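You operate a simulated robot arm through the tools that you are given. There is no shell and no other tool.

Carry out the task below with a simulated robot arm. There is one attempt and no reset: what you move stays moved.

JOB
Put things in order on the nozzle tester end of the back desk. At the end: the small red nozzle stands on top of the purple tub; the small blue nozzle stands where the large yellow nozzle stood; the large yellow nozzle stands where the small red nozzle stood; the silver red-ringed nozzle is on the white carton (marked "GUIDES"); whatever was shut is shut again. Leave all else as you found it, and nothing knocked over.
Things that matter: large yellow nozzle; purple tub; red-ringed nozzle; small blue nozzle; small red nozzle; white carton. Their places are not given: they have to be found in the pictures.

It is judged by the outcome, as a careful person would: the job done as asked, and still so three seconds after it is handed in. It fails if anything else is knocked over, pushed out of place, dropped, spilled or broken.

ROBOT AND FRAMES
A 7-joint arm with a two-finger gripper, fixed in place. Base frame: the origin is on the floor under the middle of its stand, x ahead of it, y to its left, z up; the work surface is at about z = 750. Units: mm, rad, N and s.
With the tool pointing down near the work surface it reaches from about 320 to 720 mm from the base axis. Its first joint turns from -1.152 to 1.152 rad. Payload 2.45 kg.
Tool frame: the origin (TCP) lies between the finger pads and is the grasp point; the fingertips stand 26 mm ahead of it; z points along the fingers, y is the line along which they close. The gripper opens to 96 mm; its body begins 69 mm behind the TCP.
Orientation is that of the tool frame in the base frame, as [roll, pitch, yaw] about the fixed x, y, z axes, in that order (R = Rz(yaw) Ry(pitch) Rx(roll)). With the fingers straight down and closing along the base's y, the tool's x points along the base's -x, its y along +y and its z along -z.

CONTROLS
- The arm moves only by the tool step_arm. Its argument "steps" is a list of rows, each an object of numbers (a shift or turn left out is 0, a gripper value left out holds the last): "wx", "wy", "wz": the turn, a rotation vector about the tool's x, y, z in rad; "dx", "dy", "dz": the shift along the tool's x, y, z in mm; "gripper": the opening in per cent of the stroke, from 0 (shut) to 100 (fully open). In form: [{"wx": .., "wy": .., "wz": .., "dx": .., "dy": .., "dz": .., "gripper": ..}, ...]. A call has 1 to 20 rows; each row shifts and turns the commanded pose from where the row before left it, along the tool's axes as they then stand. A row lasts 0.2 s, in which the tool goes at most 50 mm and 0.15 rad; a call with a longer step from one row to the next is refused whole, and so is a gripper value outside its range. A pose out of reach is approached as far as the arm can. The call stops where the force on the tool passes 40 N (or 10 N more than at its start, if that is more) or the arm is blocked; 0.2 s more then pass. The fingers move at their own pace (about 50 mm/s each) and stop on an object; they squeeze with about 40 N. The grip force told is the motor's: it shows also when the fingers shut on nothing. Time passes only in rows, and 0.2 s behind the last, so rows that do not move let the fingers close. The reply holds the time, the measured pose of the TCP, the force on the tool along the base axes, the opening and the grip force, in the units named above and with some noise, with the torque about the TCP (base axes, N m) and any sound that the robot's microphone picked up, and new pictures: "show" is both (left out), scene, wrist or none.
- Cameras (640 x 400 px; columns grow to the right, rows downward): "scene" is fixed at [151.7, -419.3, 1406.2]; the picture's right is [0.78, -0.63, 0.00], its down [-0.46, -0.57, -0.68] and it looks along [0.42, 0.53, -0.74] (base axes); focal length 346 px, centre (320, 200). "wrist" rides on the gripper at [82, 3, -98] in the tool frame; the picture's right is [-0.04, 1.00, 0.00], its down [-0.73, -0.03, -0.68] and it looks along [-0.68, -0.03, 0.73] (tool axes); focal length 256 px, centre (320, 200).
- pixel_to_xyz(camera, pixels): for up to 12 pixels [column, row] of the newest picture of that camera ("zoom" is the newest enlarged one), the place [x, y, z] in the base frame of the surface seen there, good to about 2 mm, but the place of the scene camera against the robot may be out by one fixed shift of up to 25 mm in any direction. The clock stands still meanwhile.
- enlarge(camera, box): a new picture of the part [left, top, right, bottom] of that camera's present view, enlarged. The clock stands still meanwhile.
- finish_job(): hands the job in; it is judged then, once.

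Open the gripper and draw the arm clear of the work before you hand the job in, unless the task says otherwise.

The tools are called after "Call:" as name(argument=value, ...) on one line, values as JSON. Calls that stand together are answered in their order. step_arm: Moves the arm, as the interface text tells. Its arguments: {"type":"object","properties":{"steps":{"type":"array","items":{"type":"object","properties":{"wx":{"type":"number"},"wy":{"type":"number"},"wz":{"type":"number"},"dx":{"type":"number"},"dy":{"type":"number"},"dz":{"type":"number"},"gripper":{"type":"number"}}}},"show":{"type":"string","enum":["both","scene","wrist","none"]}},"required":["steps"]} The other tools are called the same way: pixel_to_xyz (camera, pixels) gives the place of the surface under pixels of a picture; enlarge (camera, box) takes an enlarged picture of a part of a camera's view; finish_job () hands the job in.

At the start:

```text
time: 0.0
tcp_pos: [435.4, 28.2, 981.7]
ee_rot: [3.141, -0.001, -3.141]
wrist_force: [1.2, 0.3, -0.2]
moment: [0.0, 0.01, -0.02]
opening: 96.1
grip_force: 0.1
```

scene: 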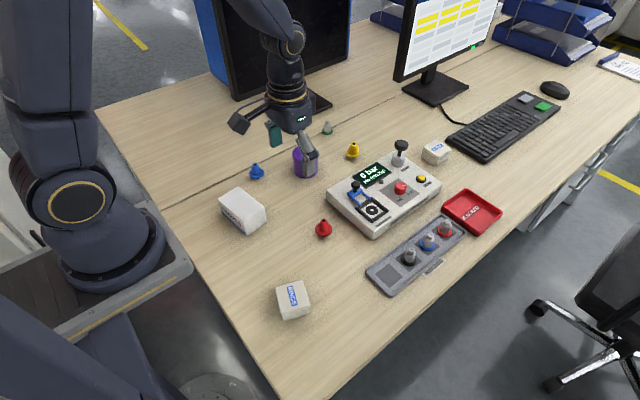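
wrist: 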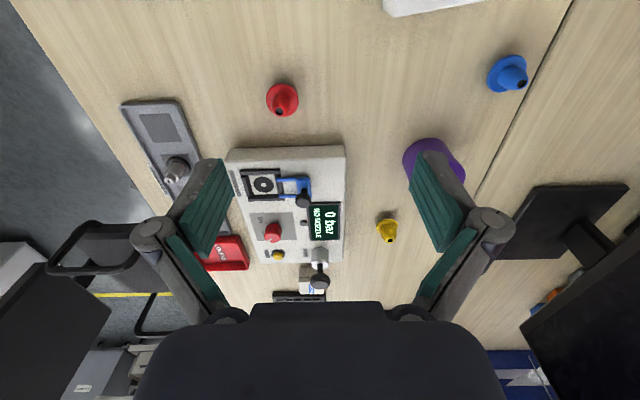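

I start by enlarging the scene picture around the work area to identify the nozzles, tub, cartons and tester.

Call:
enlarge(camera="scene", box=[210, 100, 370, 200])

Call:
enlarge(camera="scene", box=[320, 130, 480, 230])

Call:
enlarge(camera="scene", box=[350, 190, 510, 290])

Call:
enlarge(camera="scene", box=[210, 180, 370, 330])

Call:
enlarge(camera="wrist", box=[110, 70, 370, 300])

```text
4.00 times, centred on (290, 150) of scene
```

zoom: 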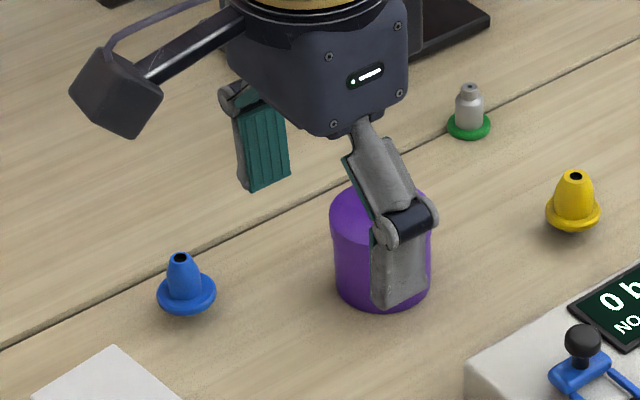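

```text
4.00 times, centred on (400, 180) of scene
```

zoom: 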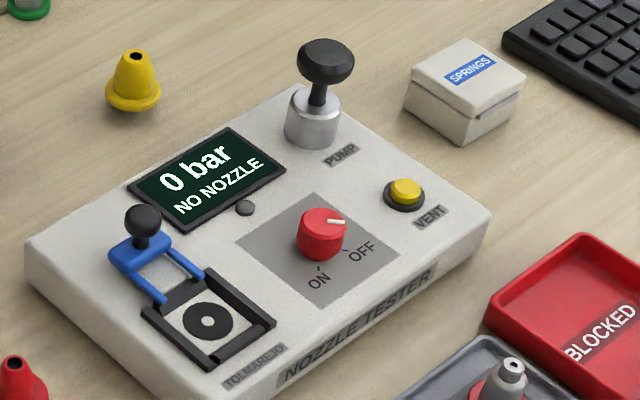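

```text
4.00 times, centred on (430, 240) of scene
```

zoom: 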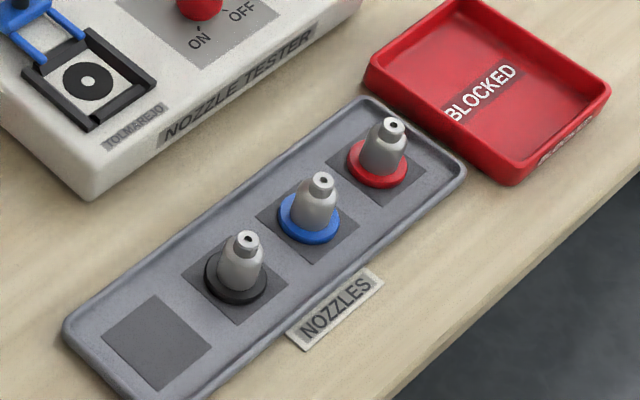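

```text
2.67 times, centred on (290, 255) of scene
```

zoom: 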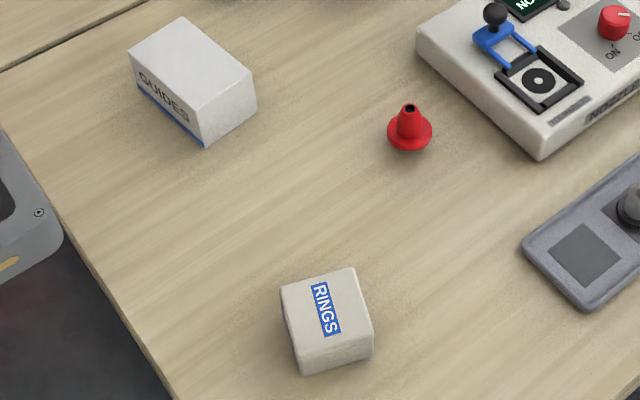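

```text
1.74 times, centred on (240, 185) of wrist
```

zoom: 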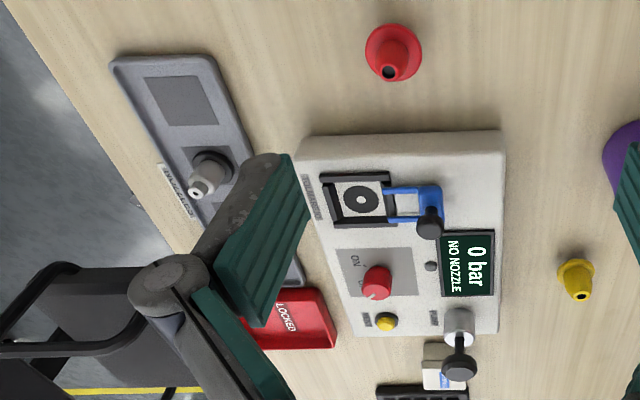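

The objects are found: red nozzle (323,228), blue (257,171), yellow (353,150), tub (305,163), carton GUIDES (242,210), red-ringed nozzle in the grey tray (446,228). I measure them in both cameras to find the scene camera's shift.

Call:
pixel_to_xyz(camera="scene", pixels=[[323, 222], [323, 234], [257, 165], [353, 144], [353, 156], [300, 152], [304, 178], [447, 222], [445, 236], [260, 190], [240, 205], [428, 240]])

Call:
pixel_to_xyz(camera="wrist", pixels=[[280, 110], [283, 98], [282, 82], [521, 83], [507, 72], [389, 237], [387, 228], [430, 147], [410, 165], [273, 230], [302, 200], [264, 183]])

```text
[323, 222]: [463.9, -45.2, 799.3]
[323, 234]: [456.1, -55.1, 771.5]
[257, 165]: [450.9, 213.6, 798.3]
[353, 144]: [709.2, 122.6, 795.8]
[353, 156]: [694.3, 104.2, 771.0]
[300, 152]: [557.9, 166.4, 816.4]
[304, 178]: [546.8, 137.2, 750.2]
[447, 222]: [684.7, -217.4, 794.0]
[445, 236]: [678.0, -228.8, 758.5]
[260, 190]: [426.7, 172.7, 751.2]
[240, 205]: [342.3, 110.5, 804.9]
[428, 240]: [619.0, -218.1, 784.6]
```

```text
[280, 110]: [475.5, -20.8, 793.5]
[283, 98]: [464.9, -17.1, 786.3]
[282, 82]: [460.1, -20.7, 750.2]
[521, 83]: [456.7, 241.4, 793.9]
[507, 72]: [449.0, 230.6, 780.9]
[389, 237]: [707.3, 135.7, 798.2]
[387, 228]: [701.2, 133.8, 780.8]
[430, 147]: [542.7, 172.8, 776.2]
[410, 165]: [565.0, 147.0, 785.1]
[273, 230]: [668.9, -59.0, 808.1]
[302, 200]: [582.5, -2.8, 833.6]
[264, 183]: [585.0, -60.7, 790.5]
```

The two cameras disagree by about 20–25 mm in y, so I trust the wrist camera. I enlarge its view on the red nozzle and take edge points.

Call:
enlarge(camera="wrist", box=[250, 74, 314, 124])

```text
8.00 times, centred on (282, 99) of wrist
```

zoom: 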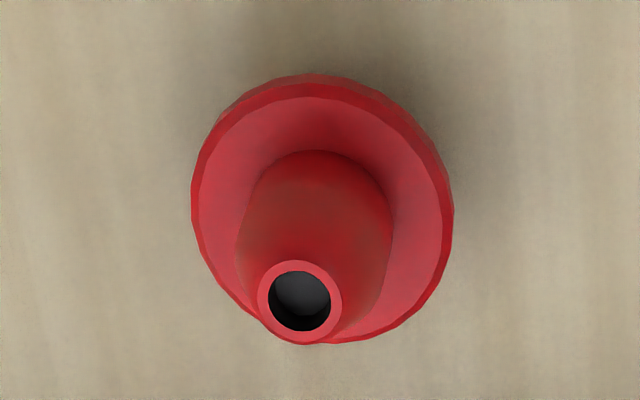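

The red nozzle's flange and tip rim are clear in the zoom; I take points on the flange and rim to get its centre and size.

Call:
pixel_to_xyz(camera="zoom", pixels=[[208, 200], [438, 200], [322, 95], [360, 330], [266, 300], [335, 300], [300, 266], [300, 335], [322, 85], [100, 200], [250, 210], [380, 210]])

Call:
enlarge(camera="wrist", box=[370, 120, 498, 220])

```text
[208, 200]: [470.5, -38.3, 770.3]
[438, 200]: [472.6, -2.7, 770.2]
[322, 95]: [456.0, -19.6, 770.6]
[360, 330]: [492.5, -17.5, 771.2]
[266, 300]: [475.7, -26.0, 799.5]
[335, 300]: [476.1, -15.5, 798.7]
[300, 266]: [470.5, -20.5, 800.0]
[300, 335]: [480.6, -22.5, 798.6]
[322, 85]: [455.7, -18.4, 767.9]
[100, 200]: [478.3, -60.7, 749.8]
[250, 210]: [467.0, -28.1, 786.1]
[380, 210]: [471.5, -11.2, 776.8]
```

```text
4.00 times, centred on (434, 170) of wrist
```

zoom: 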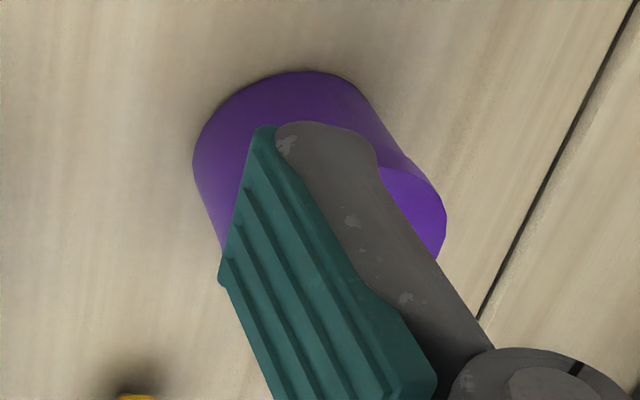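

Red: centre about (475.5, −20.5), flange top z≈770, tip z≈799. I look at its side profile in the scene camera, and at yellow and blue.

Call:
enlarge(camera="scene", box=[307, 213, 339, 243])

Call:
enlarge(camera="scene", box=[337, 135, 369, 165])

Call:
enlarge(camera="scene", box=[241, 156, 273, 186])

Call:
enlarge(camera="scene", box=[430, 213, 462, 243])

```text
13.33 times, centred on (323, 228) of scene
```

zoom: 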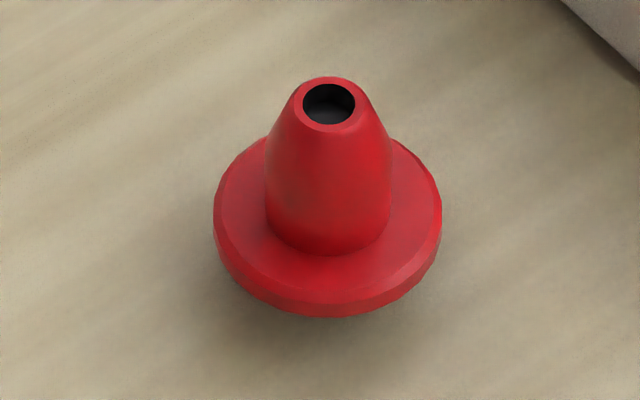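

```text
13.33 times, centred on (353, 150) of scene
```

zoom: 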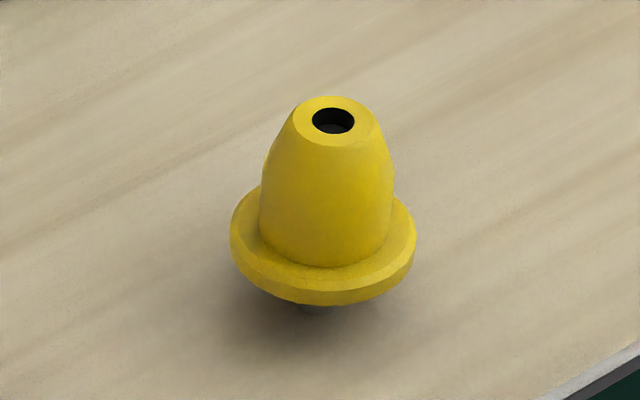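

```text
13.33 times, centred on (257, 171) of scene
```

zoom: 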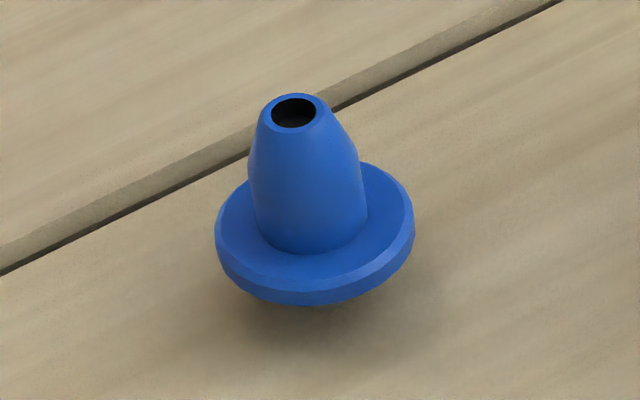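

```text
13.33 times, centred on (446, 228) of scene
```

zoom: 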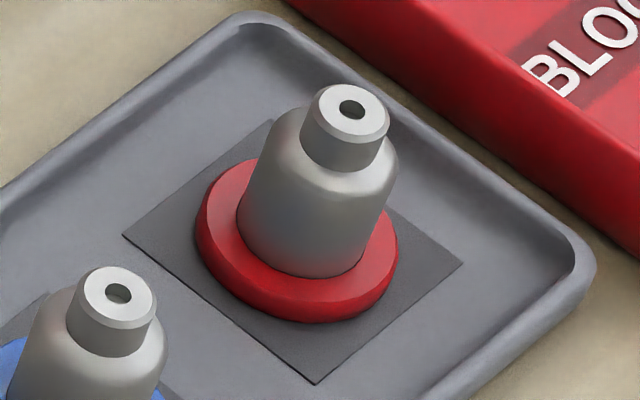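

The coloured nozzles stand on thin stems with a wide flange at about z 763–770, so they tip easily. Before moving I measure possible obstacles around them (monitor edge and foot, green nozzle, seam, tester knobs) in the scene view.

Call:
pixel_to_xyz(camera="scene", pixels=[[232, 98], [325, 112], [349, 55], [300, 90], [328, 126], [402, 146], [359, 186], [434, 150], [295, 300], [330, 105], [250, 95], [440, 95]])

Call:
enlarge(camera="wrist", box=[480, 45, 544, 105])

```text
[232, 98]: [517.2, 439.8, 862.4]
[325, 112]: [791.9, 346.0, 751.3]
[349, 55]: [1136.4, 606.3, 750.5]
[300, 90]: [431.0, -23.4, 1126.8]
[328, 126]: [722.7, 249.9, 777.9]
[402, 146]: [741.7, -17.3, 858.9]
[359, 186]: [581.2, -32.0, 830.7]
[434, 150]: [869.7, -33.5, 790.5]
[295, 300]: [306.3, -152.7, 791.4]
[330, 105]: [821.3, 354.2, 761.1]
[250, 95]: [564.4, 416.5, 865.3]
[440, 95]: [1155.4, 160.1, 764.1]
```

```text
6.67 times, centred on (512, 75) of wrist
```

zoom: 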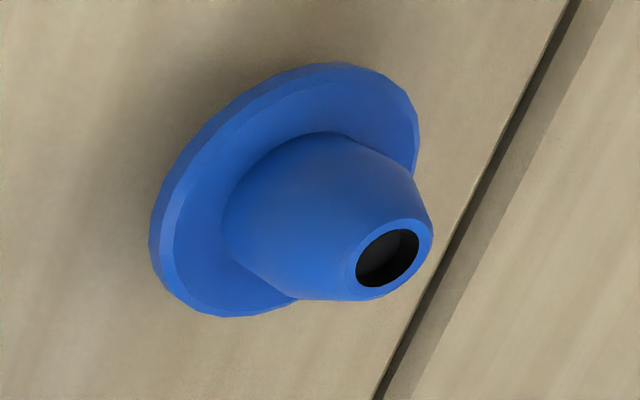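

The monitor is ~200 mm away from the blue nozzle. I measure blue's rim and flange points in the zoom.

Call:
pixel_to_xyz(camera="zoom", pixels=[[350, 262], [424, 240], [405, 222], [368, 294], [340, 75], [180, 230], [240, 310], [410, 110], [330, 68], [160, 230], [200, 140], [400, 160]])

Call:
enlarge(camera="wrist", box=[368, 205, 408, 250])

```text
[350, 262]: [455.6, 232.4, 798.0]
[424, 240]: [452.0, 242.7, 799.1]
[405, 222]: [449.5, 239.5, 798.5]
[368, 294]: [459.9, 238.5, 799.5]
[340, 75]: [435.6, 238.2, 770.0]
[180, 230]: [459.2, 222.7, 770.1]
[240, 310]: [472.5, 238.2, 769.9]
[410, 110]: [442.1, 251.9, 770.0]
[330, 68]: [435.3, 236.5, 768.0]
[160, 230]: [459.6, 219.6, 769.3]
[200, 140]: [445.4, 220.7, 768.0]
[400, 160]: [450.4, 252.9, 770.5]
```

```text
8.89 times, centred on (388, 228) of wrist
```

zoom: 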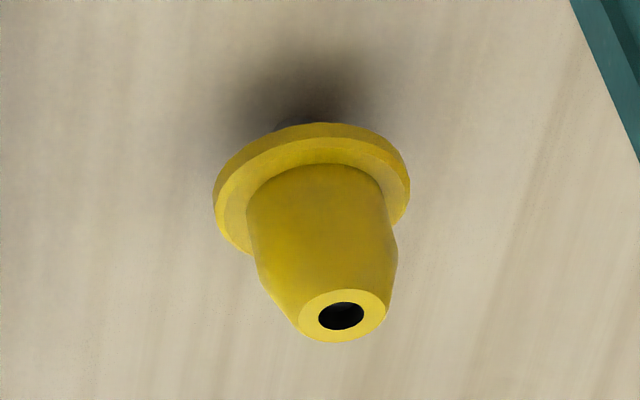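

Blue is centred at about (454, 237.5) with the same height as red. Now yellow's rim and flange.

Call:
pixel_to_xyz(camera="zoom", pixels=[[303, 316], [385, 312], [342, 292], [340, 338], [230, 195], [405, 185], [315, 145], [222, 200], [408, 175], [315, 130], [300, 124], [320, 250]])

Call:
enlarge(camera="wrist", box=[370, 0, 520, 30])

```text
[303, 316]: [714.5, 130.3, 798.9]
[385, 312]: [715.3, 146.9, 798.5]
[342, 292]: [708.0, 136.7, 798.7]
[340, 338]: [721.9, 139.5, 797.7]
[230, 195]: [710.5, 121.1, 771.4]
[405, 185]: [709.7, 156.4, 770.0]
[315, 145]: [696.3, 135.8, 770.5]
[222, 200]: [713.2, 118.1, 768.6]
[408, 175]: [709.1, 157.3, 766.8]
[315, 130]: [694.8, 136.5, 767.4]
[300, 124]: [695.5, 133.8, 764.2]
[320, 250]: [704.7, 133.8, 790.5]
```

```text
4.27 times, centred on (445, 15) of wrist
```

zoom: 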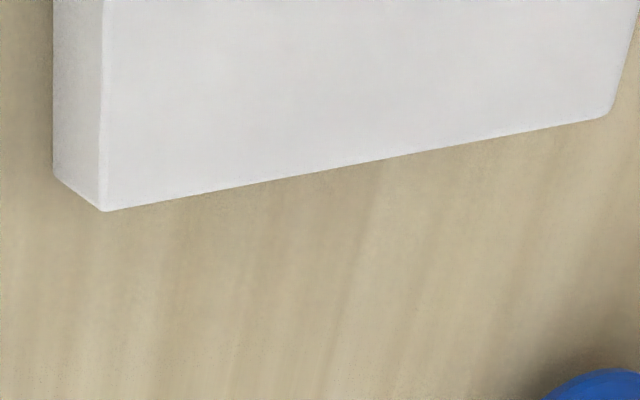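

Yellow is centred at (714.5, 138), near the reach limit. I move the open gripper sideways to (420, 165, 980) to view the tub and carton from the wrist camera.

Call:
step_arm(steps=[{"dx": 5, "dy": 45}, {"dx": 5, "dy": 46}, {"dx": 5, "dy": 46}, {}], show="both")

```text
time: 1.0
tcp_pos: [421.4, 164.6, 980.6]
ee_rot: [-3.141, 0.0, 3.141]
wrist_force: [0.0, 1.0, 0.6]
moment: [0.0, -0.03, -0.02]
opening: 96.4
grip_force: 0.1
```

scene: 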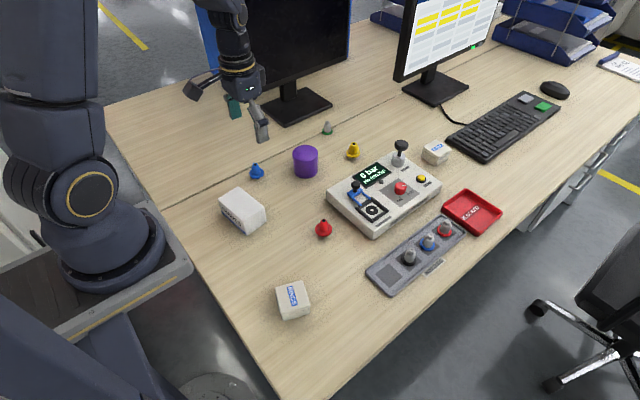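
wrist: 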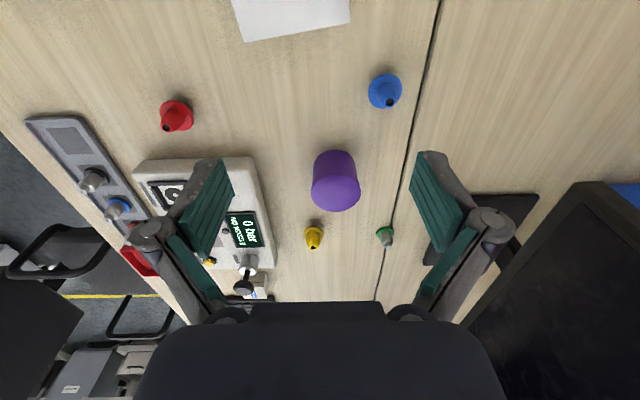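

The tub is now fully in view at (336,180); I enlarge it in both views.

Call:
enlarge(camera="scene", box=[280, 135, 330, 185])

Call:
enlarge(camera="wrist", box=[296, 140, 376, 220])

```text
8.00 times, centred on (305, 160) of scene
```

zoom: 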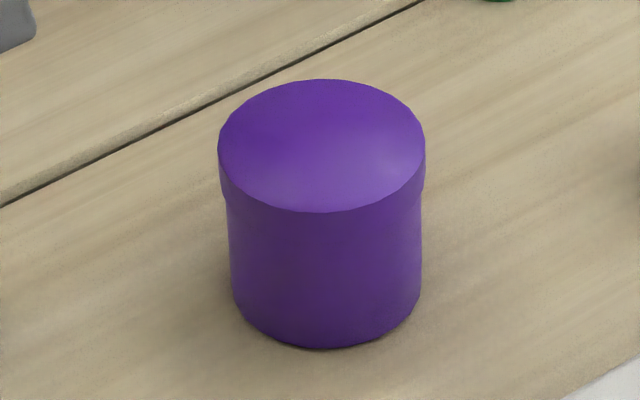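

```text
5.00 times, centred on (336, 180) of wrist
```

zoom: 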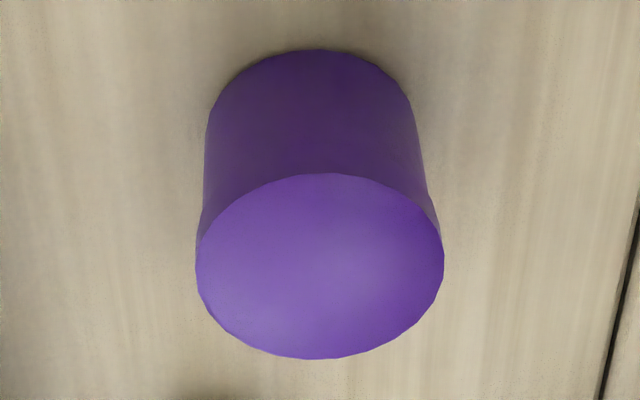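

The tub has a closed lid with a flat-looking top. I measure the lid's edge and centre.

Call:
pixel_to_xyz(camera="zoom", pixels=[[202, 265], [438, 262], [325, 178], [320, 353], [320, 265], [260, 265], [380, 265], [320, 220], [320, 310], [320, 55], [205, 190], [425, 185]])

Call:
enlarge(camera="wrist", box=[220, 0, 360, 60])

```text
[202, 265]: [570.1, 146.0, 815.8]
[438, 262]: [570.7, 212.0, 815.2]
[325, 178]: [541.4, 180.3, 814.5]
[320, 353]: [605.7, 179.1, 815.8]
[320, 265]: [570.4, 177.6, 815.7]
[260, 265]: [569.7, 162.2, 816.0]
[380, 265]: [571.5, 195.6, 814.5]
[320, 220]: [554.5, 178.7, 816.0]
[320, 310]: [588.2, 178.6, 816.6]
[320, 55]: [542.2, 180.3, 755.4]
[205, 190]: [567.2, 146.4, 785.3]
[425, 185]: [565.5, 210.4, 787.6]
```

```text
4.57 times, centred on (290, 30) of wrist
```

zoom: 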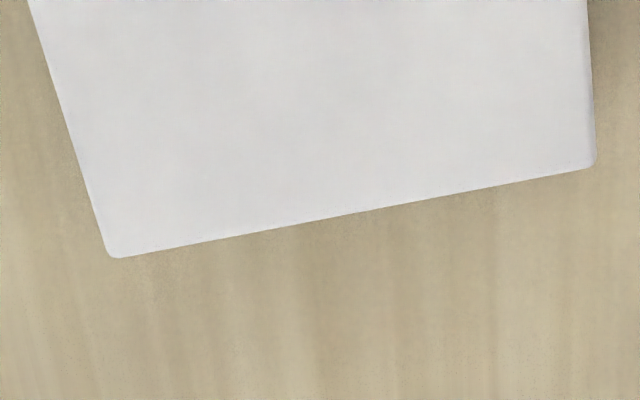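

Tub lid centre ≈ (573, 179), top z≈815.5, diameter ≈65. Now I measure the same tub and the carton top corners in the scene camera to get the scene shift and carton place.

Call:
pixel_to_xyz(camera="zoom", pixels=[[120, 250], [590, 158], [300, 100], [45, 20], [578, 20]])

Call:
enlarge(camera="scene", box=[208, 140, 338, 240])

```text
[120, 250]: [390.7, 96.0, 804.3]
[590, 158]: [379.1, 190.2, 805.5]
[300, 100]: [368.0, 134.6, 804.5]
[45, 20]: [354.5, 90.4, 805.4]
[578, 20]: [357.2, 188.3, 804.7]
```

```text
4.00 times, centred on (273, 190) of scene
```

zoom: 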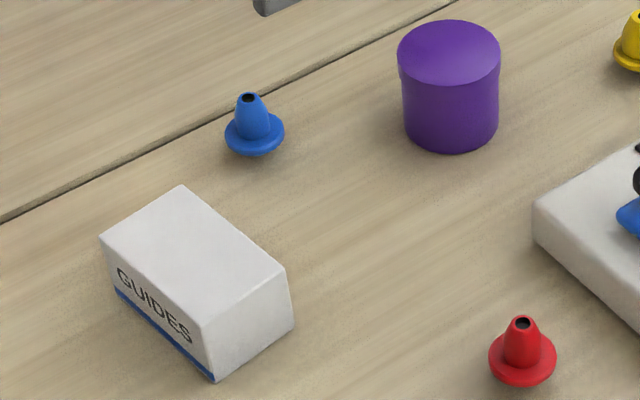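

Call:
pixel_to_xyz(camera="zoom", pixels=[[402, 55], [497, 55], [450, 25], [447, 82], [104, 238], [180, 190], [283, 266], [204, 320], [192, 252], [150, 255], [240, 265], [520, 325]])

```text
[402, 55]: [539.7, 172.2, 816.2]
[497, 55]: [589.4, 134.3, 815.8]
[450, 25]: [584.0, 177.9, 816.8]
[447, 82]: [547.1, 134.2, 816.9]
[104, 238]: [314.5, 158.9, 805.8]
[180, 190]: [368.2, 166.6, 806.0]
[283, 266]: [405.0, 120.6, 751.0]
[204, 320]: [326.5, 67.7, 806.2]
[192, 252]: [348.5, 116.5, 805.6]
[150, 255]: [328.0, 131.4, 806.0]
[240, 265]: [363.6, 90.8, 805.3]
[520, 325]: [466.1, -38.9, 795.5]
```

Scene shift is about (−8, −25); the carton's top is centred near (355, 141) at z≈805. Now I move above the red nozzle at (475.5, −20.5, 900) with the gripper at 62 %.

Call:
step_arm(steps=[{"dx": -11, "dy": -37, "dz": 16, "gripper": 62}, {"dx": -11, "dy": -37, "dz": 16}, {"dx": -11, "dy": -37, "dz": 16}, {"dx": -11, "dy": -37, "dz": 16}, {"dx": -10, "dy": -37, "dz": 16}, {}, {}], show="both")

```text
time: 2.6
tcp_pos: [474.8, -22.0, 899.6]
ee_rot: [3.14, -0.001, -3.14]
wrist_force: [0.4, 0.4, 0.5]
moment: [0.0, -0.02, 0.02]
opening: 59.4
grip_force: 0.0
```

scene: 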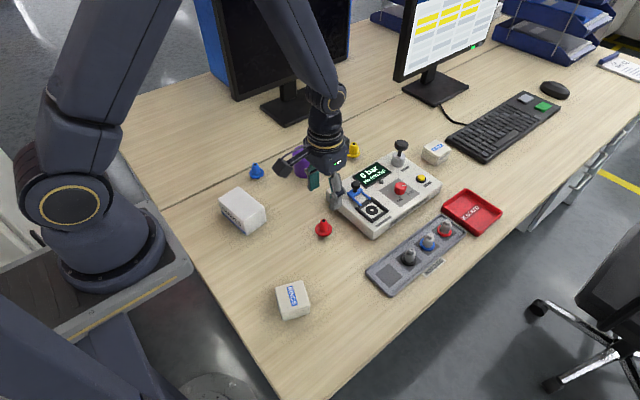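
wrist: 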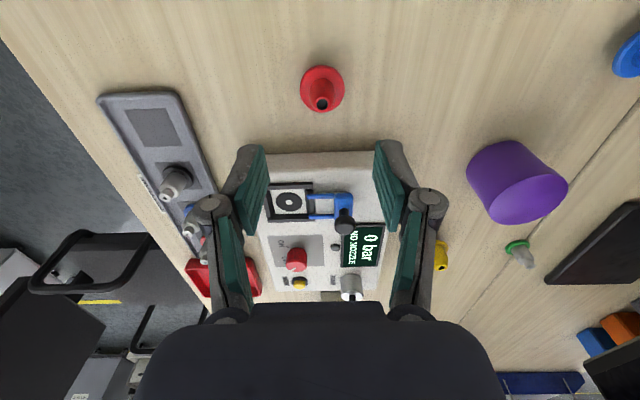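

The gripper is above red, which shows at (322,90). I measure it again in a close zoom from this pose.

Call:
enlarge(camera="wrist", box=[290, 58, 354, 122])

```text
6.25 times, centred on (322, 90) of wrist
```

zoom: 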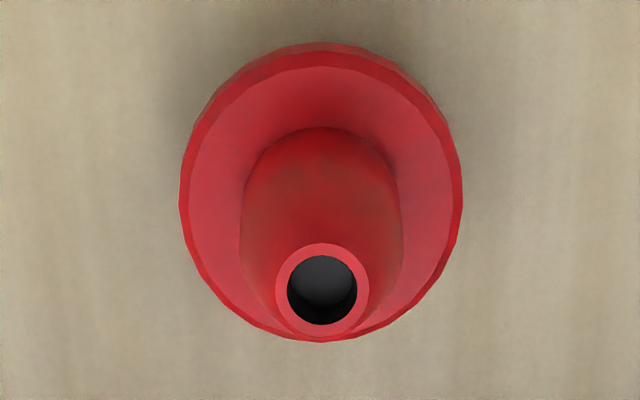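

Call:
pixel_to_xyz(camera="zoom", pixels=[[194, 195], [450, 195], [320, 62], [282, 290], [362, 290], [322, 248], [322, 330], [188, 195], [456, 195], [320, 48], [320, 338], [322, 290]])

```text
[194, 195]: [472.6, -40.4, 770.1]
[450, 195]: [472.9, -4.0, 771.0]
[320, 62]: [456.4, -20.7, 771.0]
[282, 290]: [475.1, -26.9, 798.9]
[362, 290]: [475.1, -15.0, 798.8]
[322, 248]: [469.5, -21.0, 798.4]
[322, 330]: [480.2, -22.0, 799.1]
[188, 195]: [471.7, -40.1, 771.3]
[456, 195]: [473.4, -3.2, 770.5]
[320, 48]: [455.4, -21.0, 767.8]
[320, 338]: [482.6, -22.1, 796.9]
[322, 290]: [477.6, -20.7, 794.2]
```

Red's centre is (475, −21.5), which matches the TCP at (474.8, −22.0). I descend straight to z≈782 (fingertips ~6 mm above the desk, around the flange) and look before closing.

Call:
step_arm(steps=[{"dz": 35}, {"dz": 35}, {"dz": 30}, {"dz": 17.5}, {}], show="both")

```text
time: 3.8
tcp_pos: [474.3, -21.6, 784.2]
ee_rot: [3.142, 0.001, -3.141]
wrist_force: [-0.8, 0.6, 0.3]
moment: [0.02, 0.0, 0.01]
opening: 59.2
grip_force: 0.1
```

scene: 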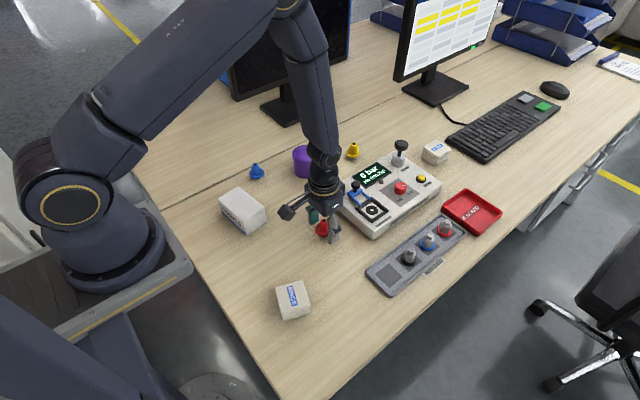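
wrist: 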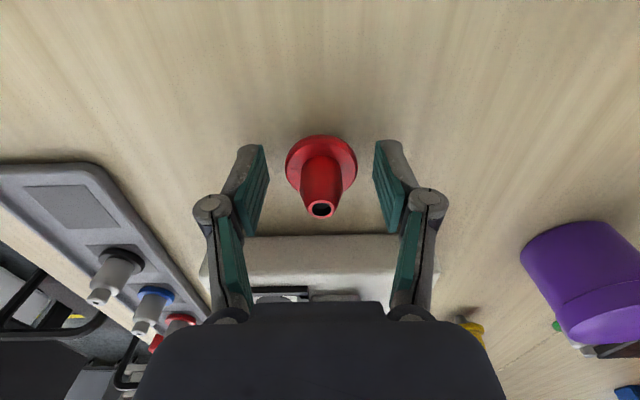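

Red sits centred between the fingers (finger tips at columns ~263 and ~375, nozzle at 321). I close gradually, then fully onto the flange.

Call:
step_arm(steps=[{"dz": 1.5, "gripper": 50}, {"gripper": 45}, {"gripper": 43}, {"gripper": 42}, {}], show="wrist")

```text
time: 5.0
tcp_pos: [473.3, -20.5, 783.9]
ee_rot: [3.142, -0.001, -3.14]
wrist_force: [0.0, 1.1, -0.2]
moment: [0.0, 0.0, 0.03]
opening: 40.4
grip_force: 0.2
```

wrist: 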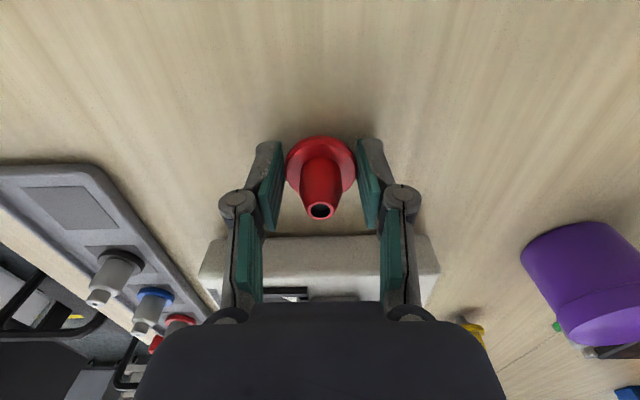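

The pads are just outside the flange. I close fully and let the grip build.

Call:
step_arm(steps=[{"gripper": 38}, {"gripper": 30}, {"gripper": 0}, {}, {}], show="both")

```text
time: 6.2
tcp_pos: [473.4, -19.9, 782.7]
ee_rot: [3.141, 0.0, -3.141]
wrist_force: [0.0, 0.3, 3.5]
moment: [0.0, -0.02, -0.02]
opening: 38.0
grip_force: 39.8
```

scene: 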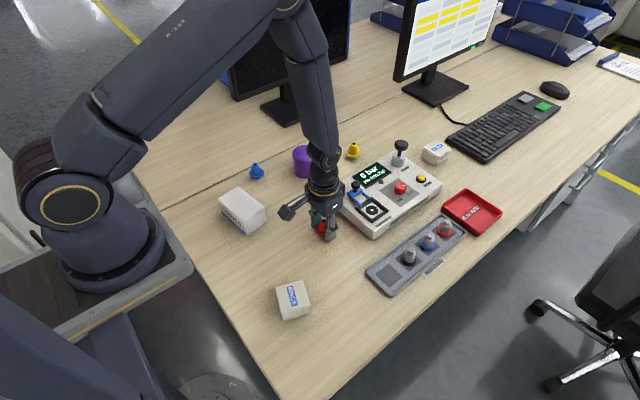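
wrist: 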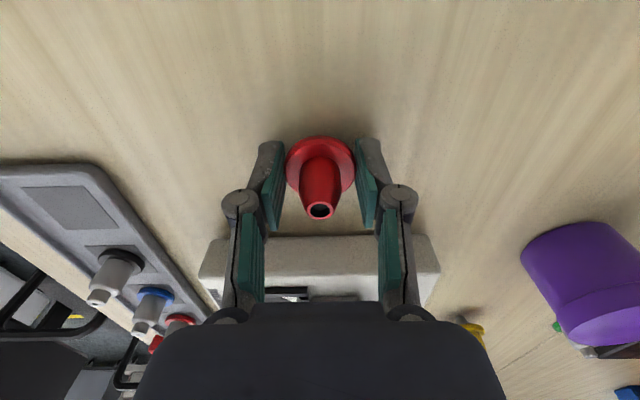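

Red is held (opening 38.0 mm, 39.8 N). I lift it straight up ~120 mm and check the hold.

Call:
step_arm(steps=[{"dz": -5}, {"dz": -15}, {"dz": -30}, {"dz": -35}, {"dz": -35}, {}], show="both")

```text
time: 7.6
tcp_pos: [475.1, -19.0, 902.6]
ee_rot: [3.141, -0.001, -3.14]
wrist_force: [0.3, 0.9, -0.9]
moment: [0.01, -0.01, 0.0]
opening: 38.3
grip_force: 39.7
```

scene: 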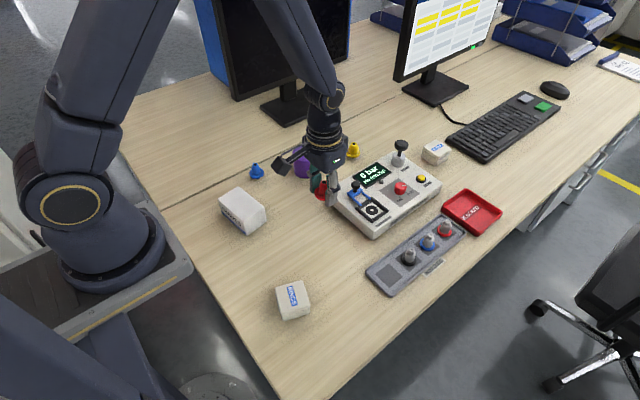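
wrist: 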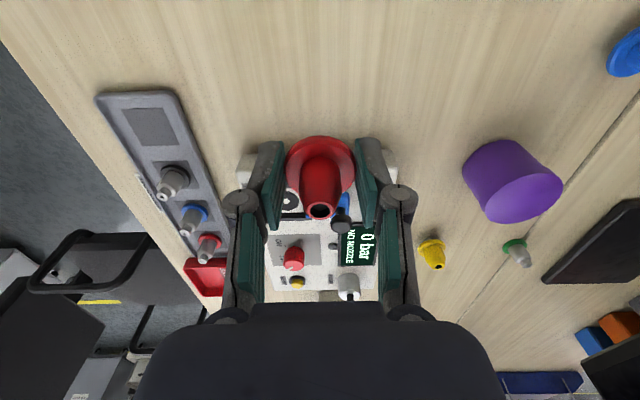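

Red is held upright. I measure the held nozzle's rim against the TCP, and the tub lid again from here.

Call:
enlarge(camera="wrist", box=[280, 130, 360, 230])

Call:
pixel_to_xyz(camera="wrist", pixels=[[308, 211], [332, 211], [320, 203], [320, 218], [288, 165], [352, 165], [320, 138]])

Call:
pixel_to_xyz(camera="wrist", pixels=[[488, 205], [560, 185], [515, 170], [535, 217]])

```text
4.00 times, centred on (320, 180) of wrist
```

zoom: 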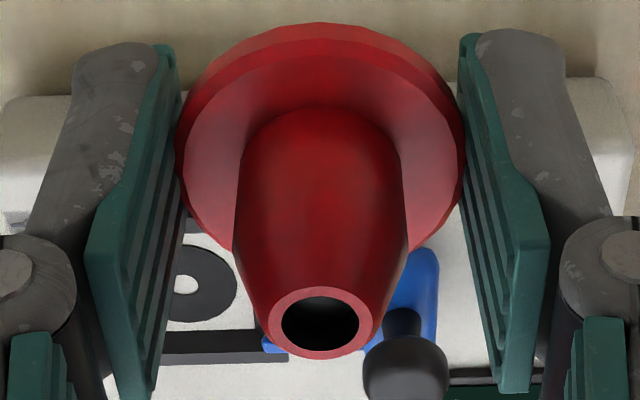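

```text
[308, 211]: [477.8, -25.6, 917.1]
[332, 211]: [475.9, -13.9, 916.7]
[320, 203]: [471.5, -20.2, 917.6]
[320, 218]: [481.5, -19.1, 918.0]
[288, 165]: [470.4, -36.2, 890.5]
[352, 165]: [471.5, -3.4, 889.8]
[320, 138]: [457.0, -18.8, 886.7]
```

```text
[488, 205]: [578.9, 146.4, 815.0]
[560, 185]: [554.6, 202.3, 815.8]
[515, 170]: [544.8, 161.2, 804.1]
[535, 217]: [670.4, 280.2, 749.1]
```

The held nozzle's axis is about (+1.3, −0.7) from the TCP, bottom ≈ TCP z − 34. I carry it level to above the tub lid's centre (TCP ≈ (571, 179.5, 902)).

Call:
step_arm(steps=[{"dx": -10, "dy": 20}, {"dx": -20, "dy": 42}, {"dx": -20, "dy": 42}, {"dx": -20, "dy": 42}, {"dx": -16, "dy": 33}, {"dx": -10, "dy": 19.5}, {}, {}], show="both")

```text
time: 9.4
tcp_pos: [569.6, 178.9, 903.2]
ee_rot: [3.14, -0.002, 3.141]
wrist_force: [-0.2, 0.6, -1.2]
moment: [-0.02, -0.03, -0.04]
opening: 38.2
grip_force: 40.7
```

scene: 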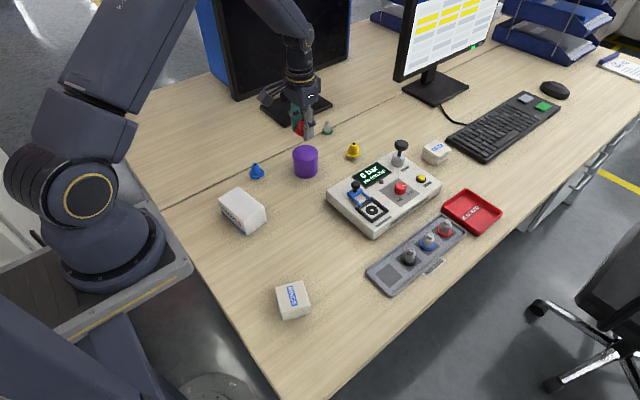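
wrist: 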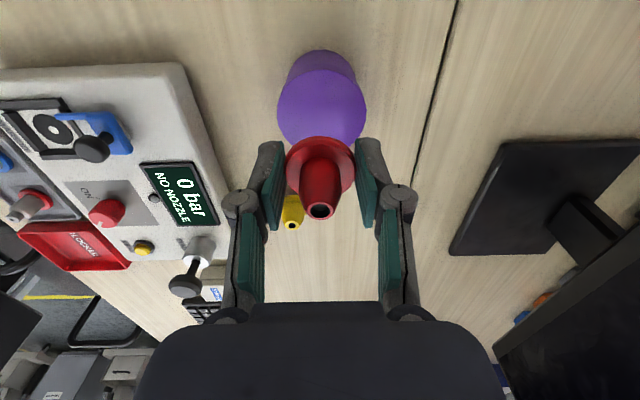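

The nozzle hangs above the lid. I re-measure the lid's edges and the nozzle's rim from this pose.

Call:
enlarge(camera="wrist", box=[262, 40, 382, 140])

Call:
pixel_to_xyz(camera="wrist", pixels=[[308, 211], [332, 211], [320, 203], [320, 218]])

```text
4.00 times, centred on (322, 90) of wrist
```

zoom: 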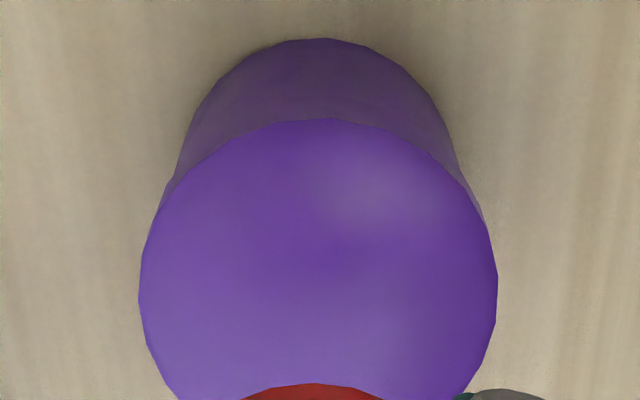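

```text
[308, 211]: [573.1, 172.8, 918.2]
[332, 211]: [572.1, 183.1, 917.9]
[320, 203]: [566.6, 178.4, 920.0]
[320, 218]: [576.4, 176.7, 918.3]
```

Call:
pixel_to_xyz(camera="zoom", pixels=[[143, 285], [492, 285], [320, 124], [155, 350], [485, 350], [150, 240], [482, 230]])

```text
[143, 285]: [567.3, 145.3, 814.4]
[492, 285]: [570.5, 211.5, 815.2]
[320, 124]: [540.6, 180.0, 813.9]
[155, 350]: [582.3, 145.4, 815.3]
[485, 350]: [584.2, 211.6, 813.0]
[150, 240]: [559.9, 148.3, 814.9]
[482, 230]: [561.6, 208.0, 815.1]
```

Lid centre ≈ (573.8, 178.4), z≈815; the nozzle axis is at (572, 177.8). I shift by ~1.7 mm and lower to just above the lid.

Call:
step_arm(steps=[{"dx": -1.7, "dy": 0.6, "dz": 15}, {"dz": 20}, {"dz": 10}, {"dz": 4}, {}, {}], show="both")

```text
time: 10.8
tcp_pos: [571.4, 179.6, 854.5]
ee_rot: [3.141, 0.001, 3.141]
wrist_force: [-1.0, -0.2, -0.4]
moment: [-0.03, -0.02, -0.02]
opening: 37.9
grip_force: 40.1
```

scene: 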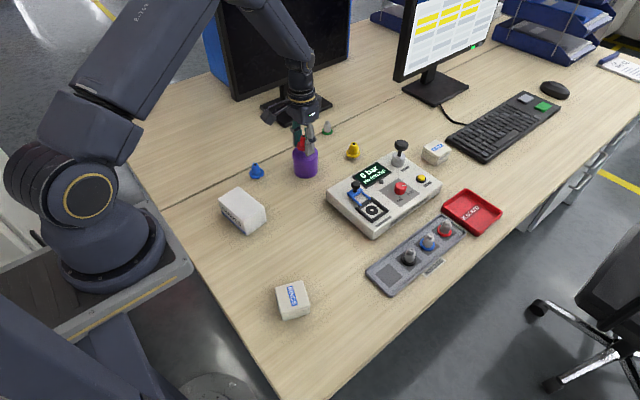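
wrist: 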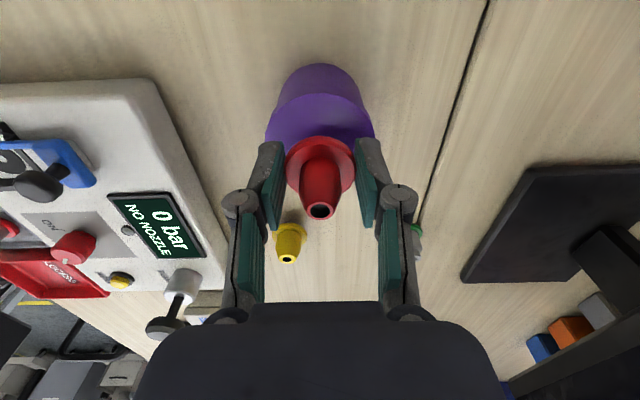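

About 5 mm to go before contact. I lower in 1–1.5 mm steps watching the force.

Call:
step_arm(steps=[{"dz": 1.5}, {"dz": 1.5}, {}], show="none")

Call:
step_arm(steps=[{"dz": 1}, {}], show="none")

```text
time: 11.6
tcp_pos: [571.7, 178.5, 851.2]
ee_rot: [-3.141, 0.001, 3.141]
wrist_force: [0.1, 0.0, -0.2]
moment: [0.0, -0.02, 0.0]
opening: 38.1
grip_force: 40.0
```

```text
time: 12.2
tcp_pos: [570.9, 180.7, 849.8]
ee_rot: [-3.141, 0.0, 3.141]
wrist_force: [0.7, 0.7, -1.0]
moment: [0.0, -0.03, 0.02]
opening: 38.0
grip_force: 40.0
```

No contact yet at z≈850; I keep lowering in 1 mm steps.

Call:
step_arm(steps=[{"dz": 1}, {}], show="none")

Call:
step_arm(steps=[{"dz": 0.7}, {}], show="wrist")

```text
time: 12.8
tcp_pos: [571.8, 178.8, 848.4]
ee_rot: [3.141, 0.001, -3.142]
wrist_force: [-0.2, 1.3, 2.0]
moment: [0.03, 0.02, -0.04]
opening: 38.0
grip_force: 40.2
```

```text
time: 13.4
tcp_pos: [572.6, 178.6, 849.1]
ee_rot: [-3.141, 0.001, 3.139]
wrist_force: [-2.5, -0.4, 11.5]
moment: [-0.04, 0.03, 0.0]
opening: 38.0
grip_force: 39.5
```

wrist: 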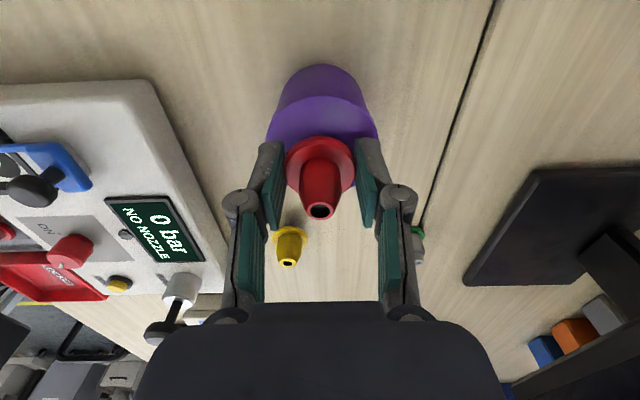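

Contact: 11.5 N upward, the nozzle stands on the lid. I ease off slightly and open the fingers evenly.

Call:
step_arm(steps=[{"dz": -0.5}, {"gripper": 41}, {"gripper": 44}, {"gripper": 50}, {"gripper": 60}, {}], show="both")

```text
time: 14.8
tcp_pos: [570.9, 179.3, 848.5]
ee_rot: [-3.141, -0.001, 3.141]
wrist_force: [0.9, 0.2, 0.4]
moment: [0.0, -0.02, 0.01]
opening: 57.5
grip_force: 0.1
```

scene: 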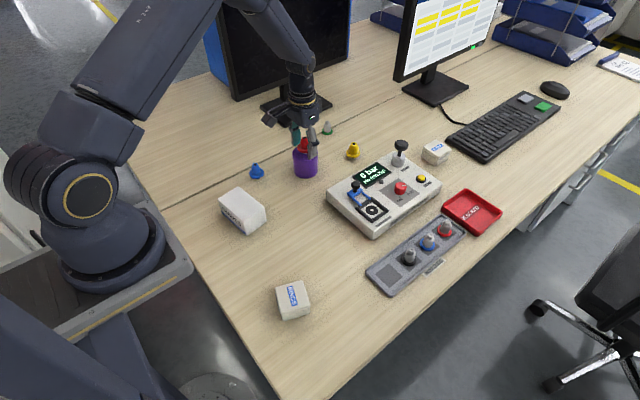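
wrist: 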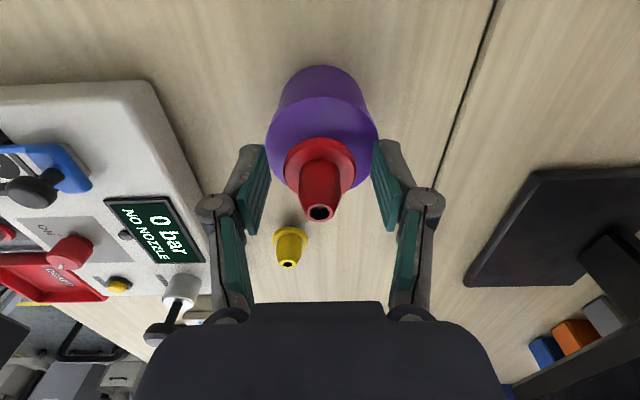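

Red stands free on the lid. I draw straight up ~120 mm.

Call:
step_arm(steps=[{"dz": -10}, {"dz": -20}, {"dz": -30}, {"dz": -35}, {"dz": -30}, {}], show="both")

```text
time: 16.2
tcp_pos: [572.3, 177.6, 974.0]
ee_rot: [3.141, 0.0, -3.141]
wrist_force: [-0.1, 0.9, -0.3]
moment: [0.05, -0.01, -0.01]
opening: 57.6
grip_force: 0.1
```

scene: 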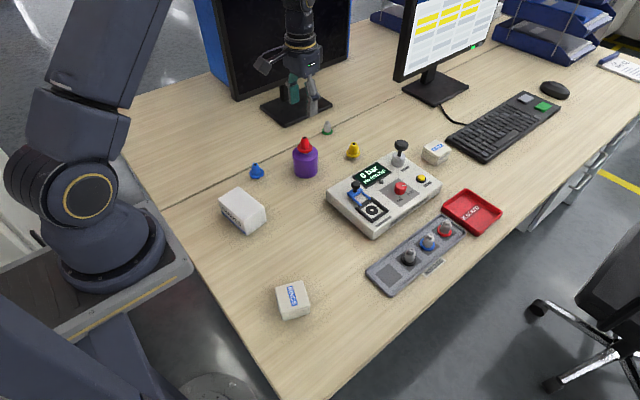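
wrist: 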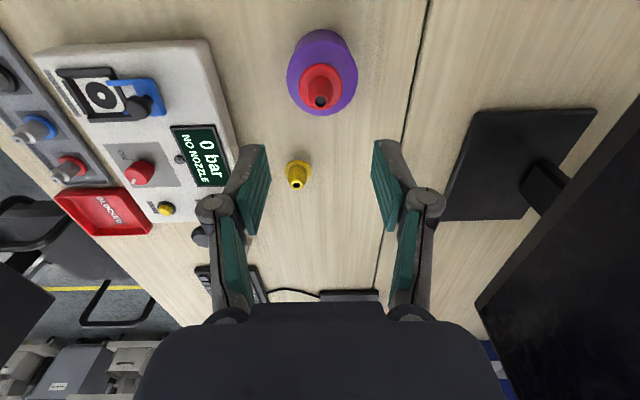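

Red stands on the tub's centre. Yellow is at the edge of reach, so I move toward it high up, turn the tool 0.45 rad (keeping the camera away from red on the tub) and tilt 0.25 rad outward about the closing axis.

Call:
step_arm(steps=[{"dx": -40, "dy": -13, "dz": 11}, {"dx": -40, "dy": -13, "dz": 11}, {"dx": -40, "dy": -14, "dz": 12}, {"wz": -0.15}, {"wz": -0.15}, {"wz": -0.15}, {"wy": -0.125}, {"wy": -0.125}, {}, {}], show="both")

```text
time: 18.4
tcp_pos: [692.3, 139.6, 938.2]
ee_rot: [3.141, 0.251, -2.691]
wrist_force: [-0.8, 0.6, -1.7]
moment: [0.03, 0.01, 0.02]
opening: 57.4
grip_force: 0.0
```

scene: 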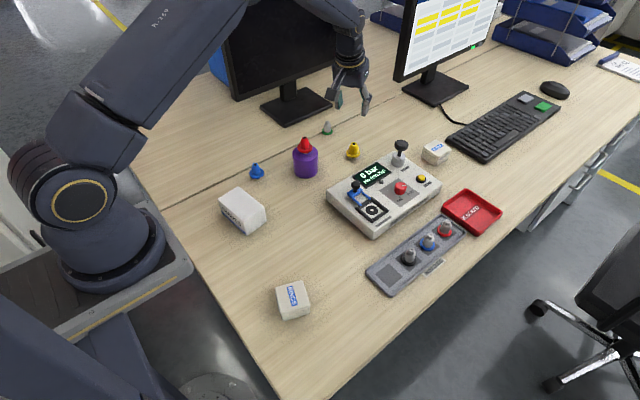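
wrist: 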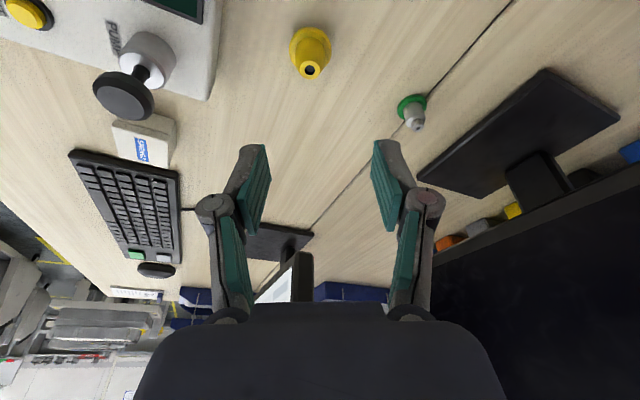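

The pose is as wanted. Yellow shows at (311,55); I zoom and measure it again.

Call:
enlarge(camera="wrist", box=[280, 22, 344, 86])

```text
6.25 times, centred on (312, 54) of wrist
```

zoom: 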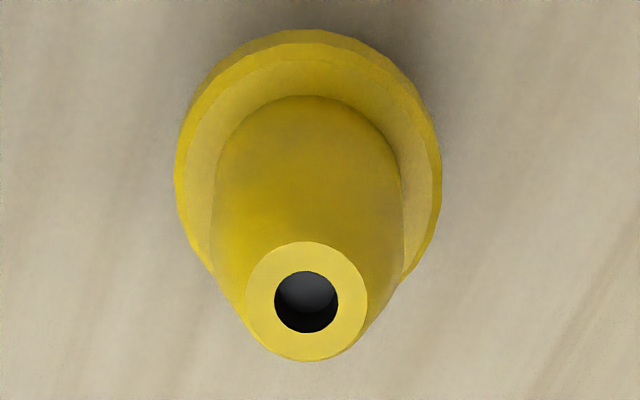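

Call:
pixel_to_xyz(camera="zoom", pixels=[[252, 300], [362, 300], [307, 246], [307, 355], [200, 180], [420, 180], [305, 65], [182, 180], [436, 180], [305, 40], [265, 260], [350, 340]])

```text
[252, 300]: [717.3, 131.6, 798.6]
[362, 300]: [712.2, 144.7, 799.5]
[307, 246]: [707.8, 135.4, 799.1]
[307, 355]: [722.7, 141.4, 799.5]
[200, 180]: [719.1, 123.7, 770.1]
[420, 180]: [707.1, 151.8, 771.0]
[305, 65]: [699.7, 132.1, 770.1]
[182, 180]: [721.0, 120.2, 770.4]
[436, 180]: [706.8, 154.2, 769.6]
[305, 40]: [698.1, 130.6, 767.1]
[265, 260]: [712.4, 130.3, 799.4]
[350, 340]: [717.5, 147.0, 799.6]
```

Yellow's centre is (714.8, 138.2), same height as the others. With the tilt the TCP must be ~4 mm inward; I go to (711, 136.4, 850) first.

Call:
step_arm(steps=[{"dx": 2.3, "dy": -3.7, "dz": 29.8}, {"dx": 2.3, "dy": -3.7, "dz": 29.8}, {"dx": 2.3, "dy": -3.6, "dz": 29.7}, {}, {}], show="both")

```text
time: 19.6
tcp_pos: [711.5, 135.3, 851.6]
ee_rot: [3.141, 0.249, -2.692]
wrist_force: [0.0, 0.5, -0.7]
moment: [0.02, 0.0, -0.01]
opening: 57.7
grip_force: 0.1
```

scene: 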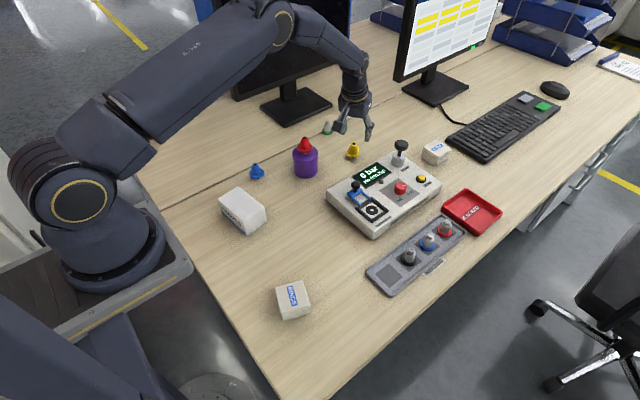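
wrist: 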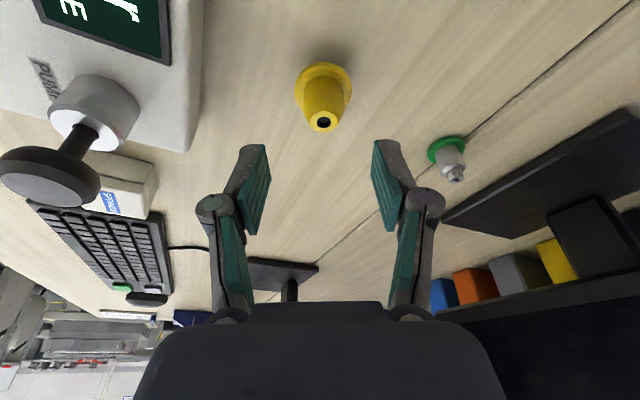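

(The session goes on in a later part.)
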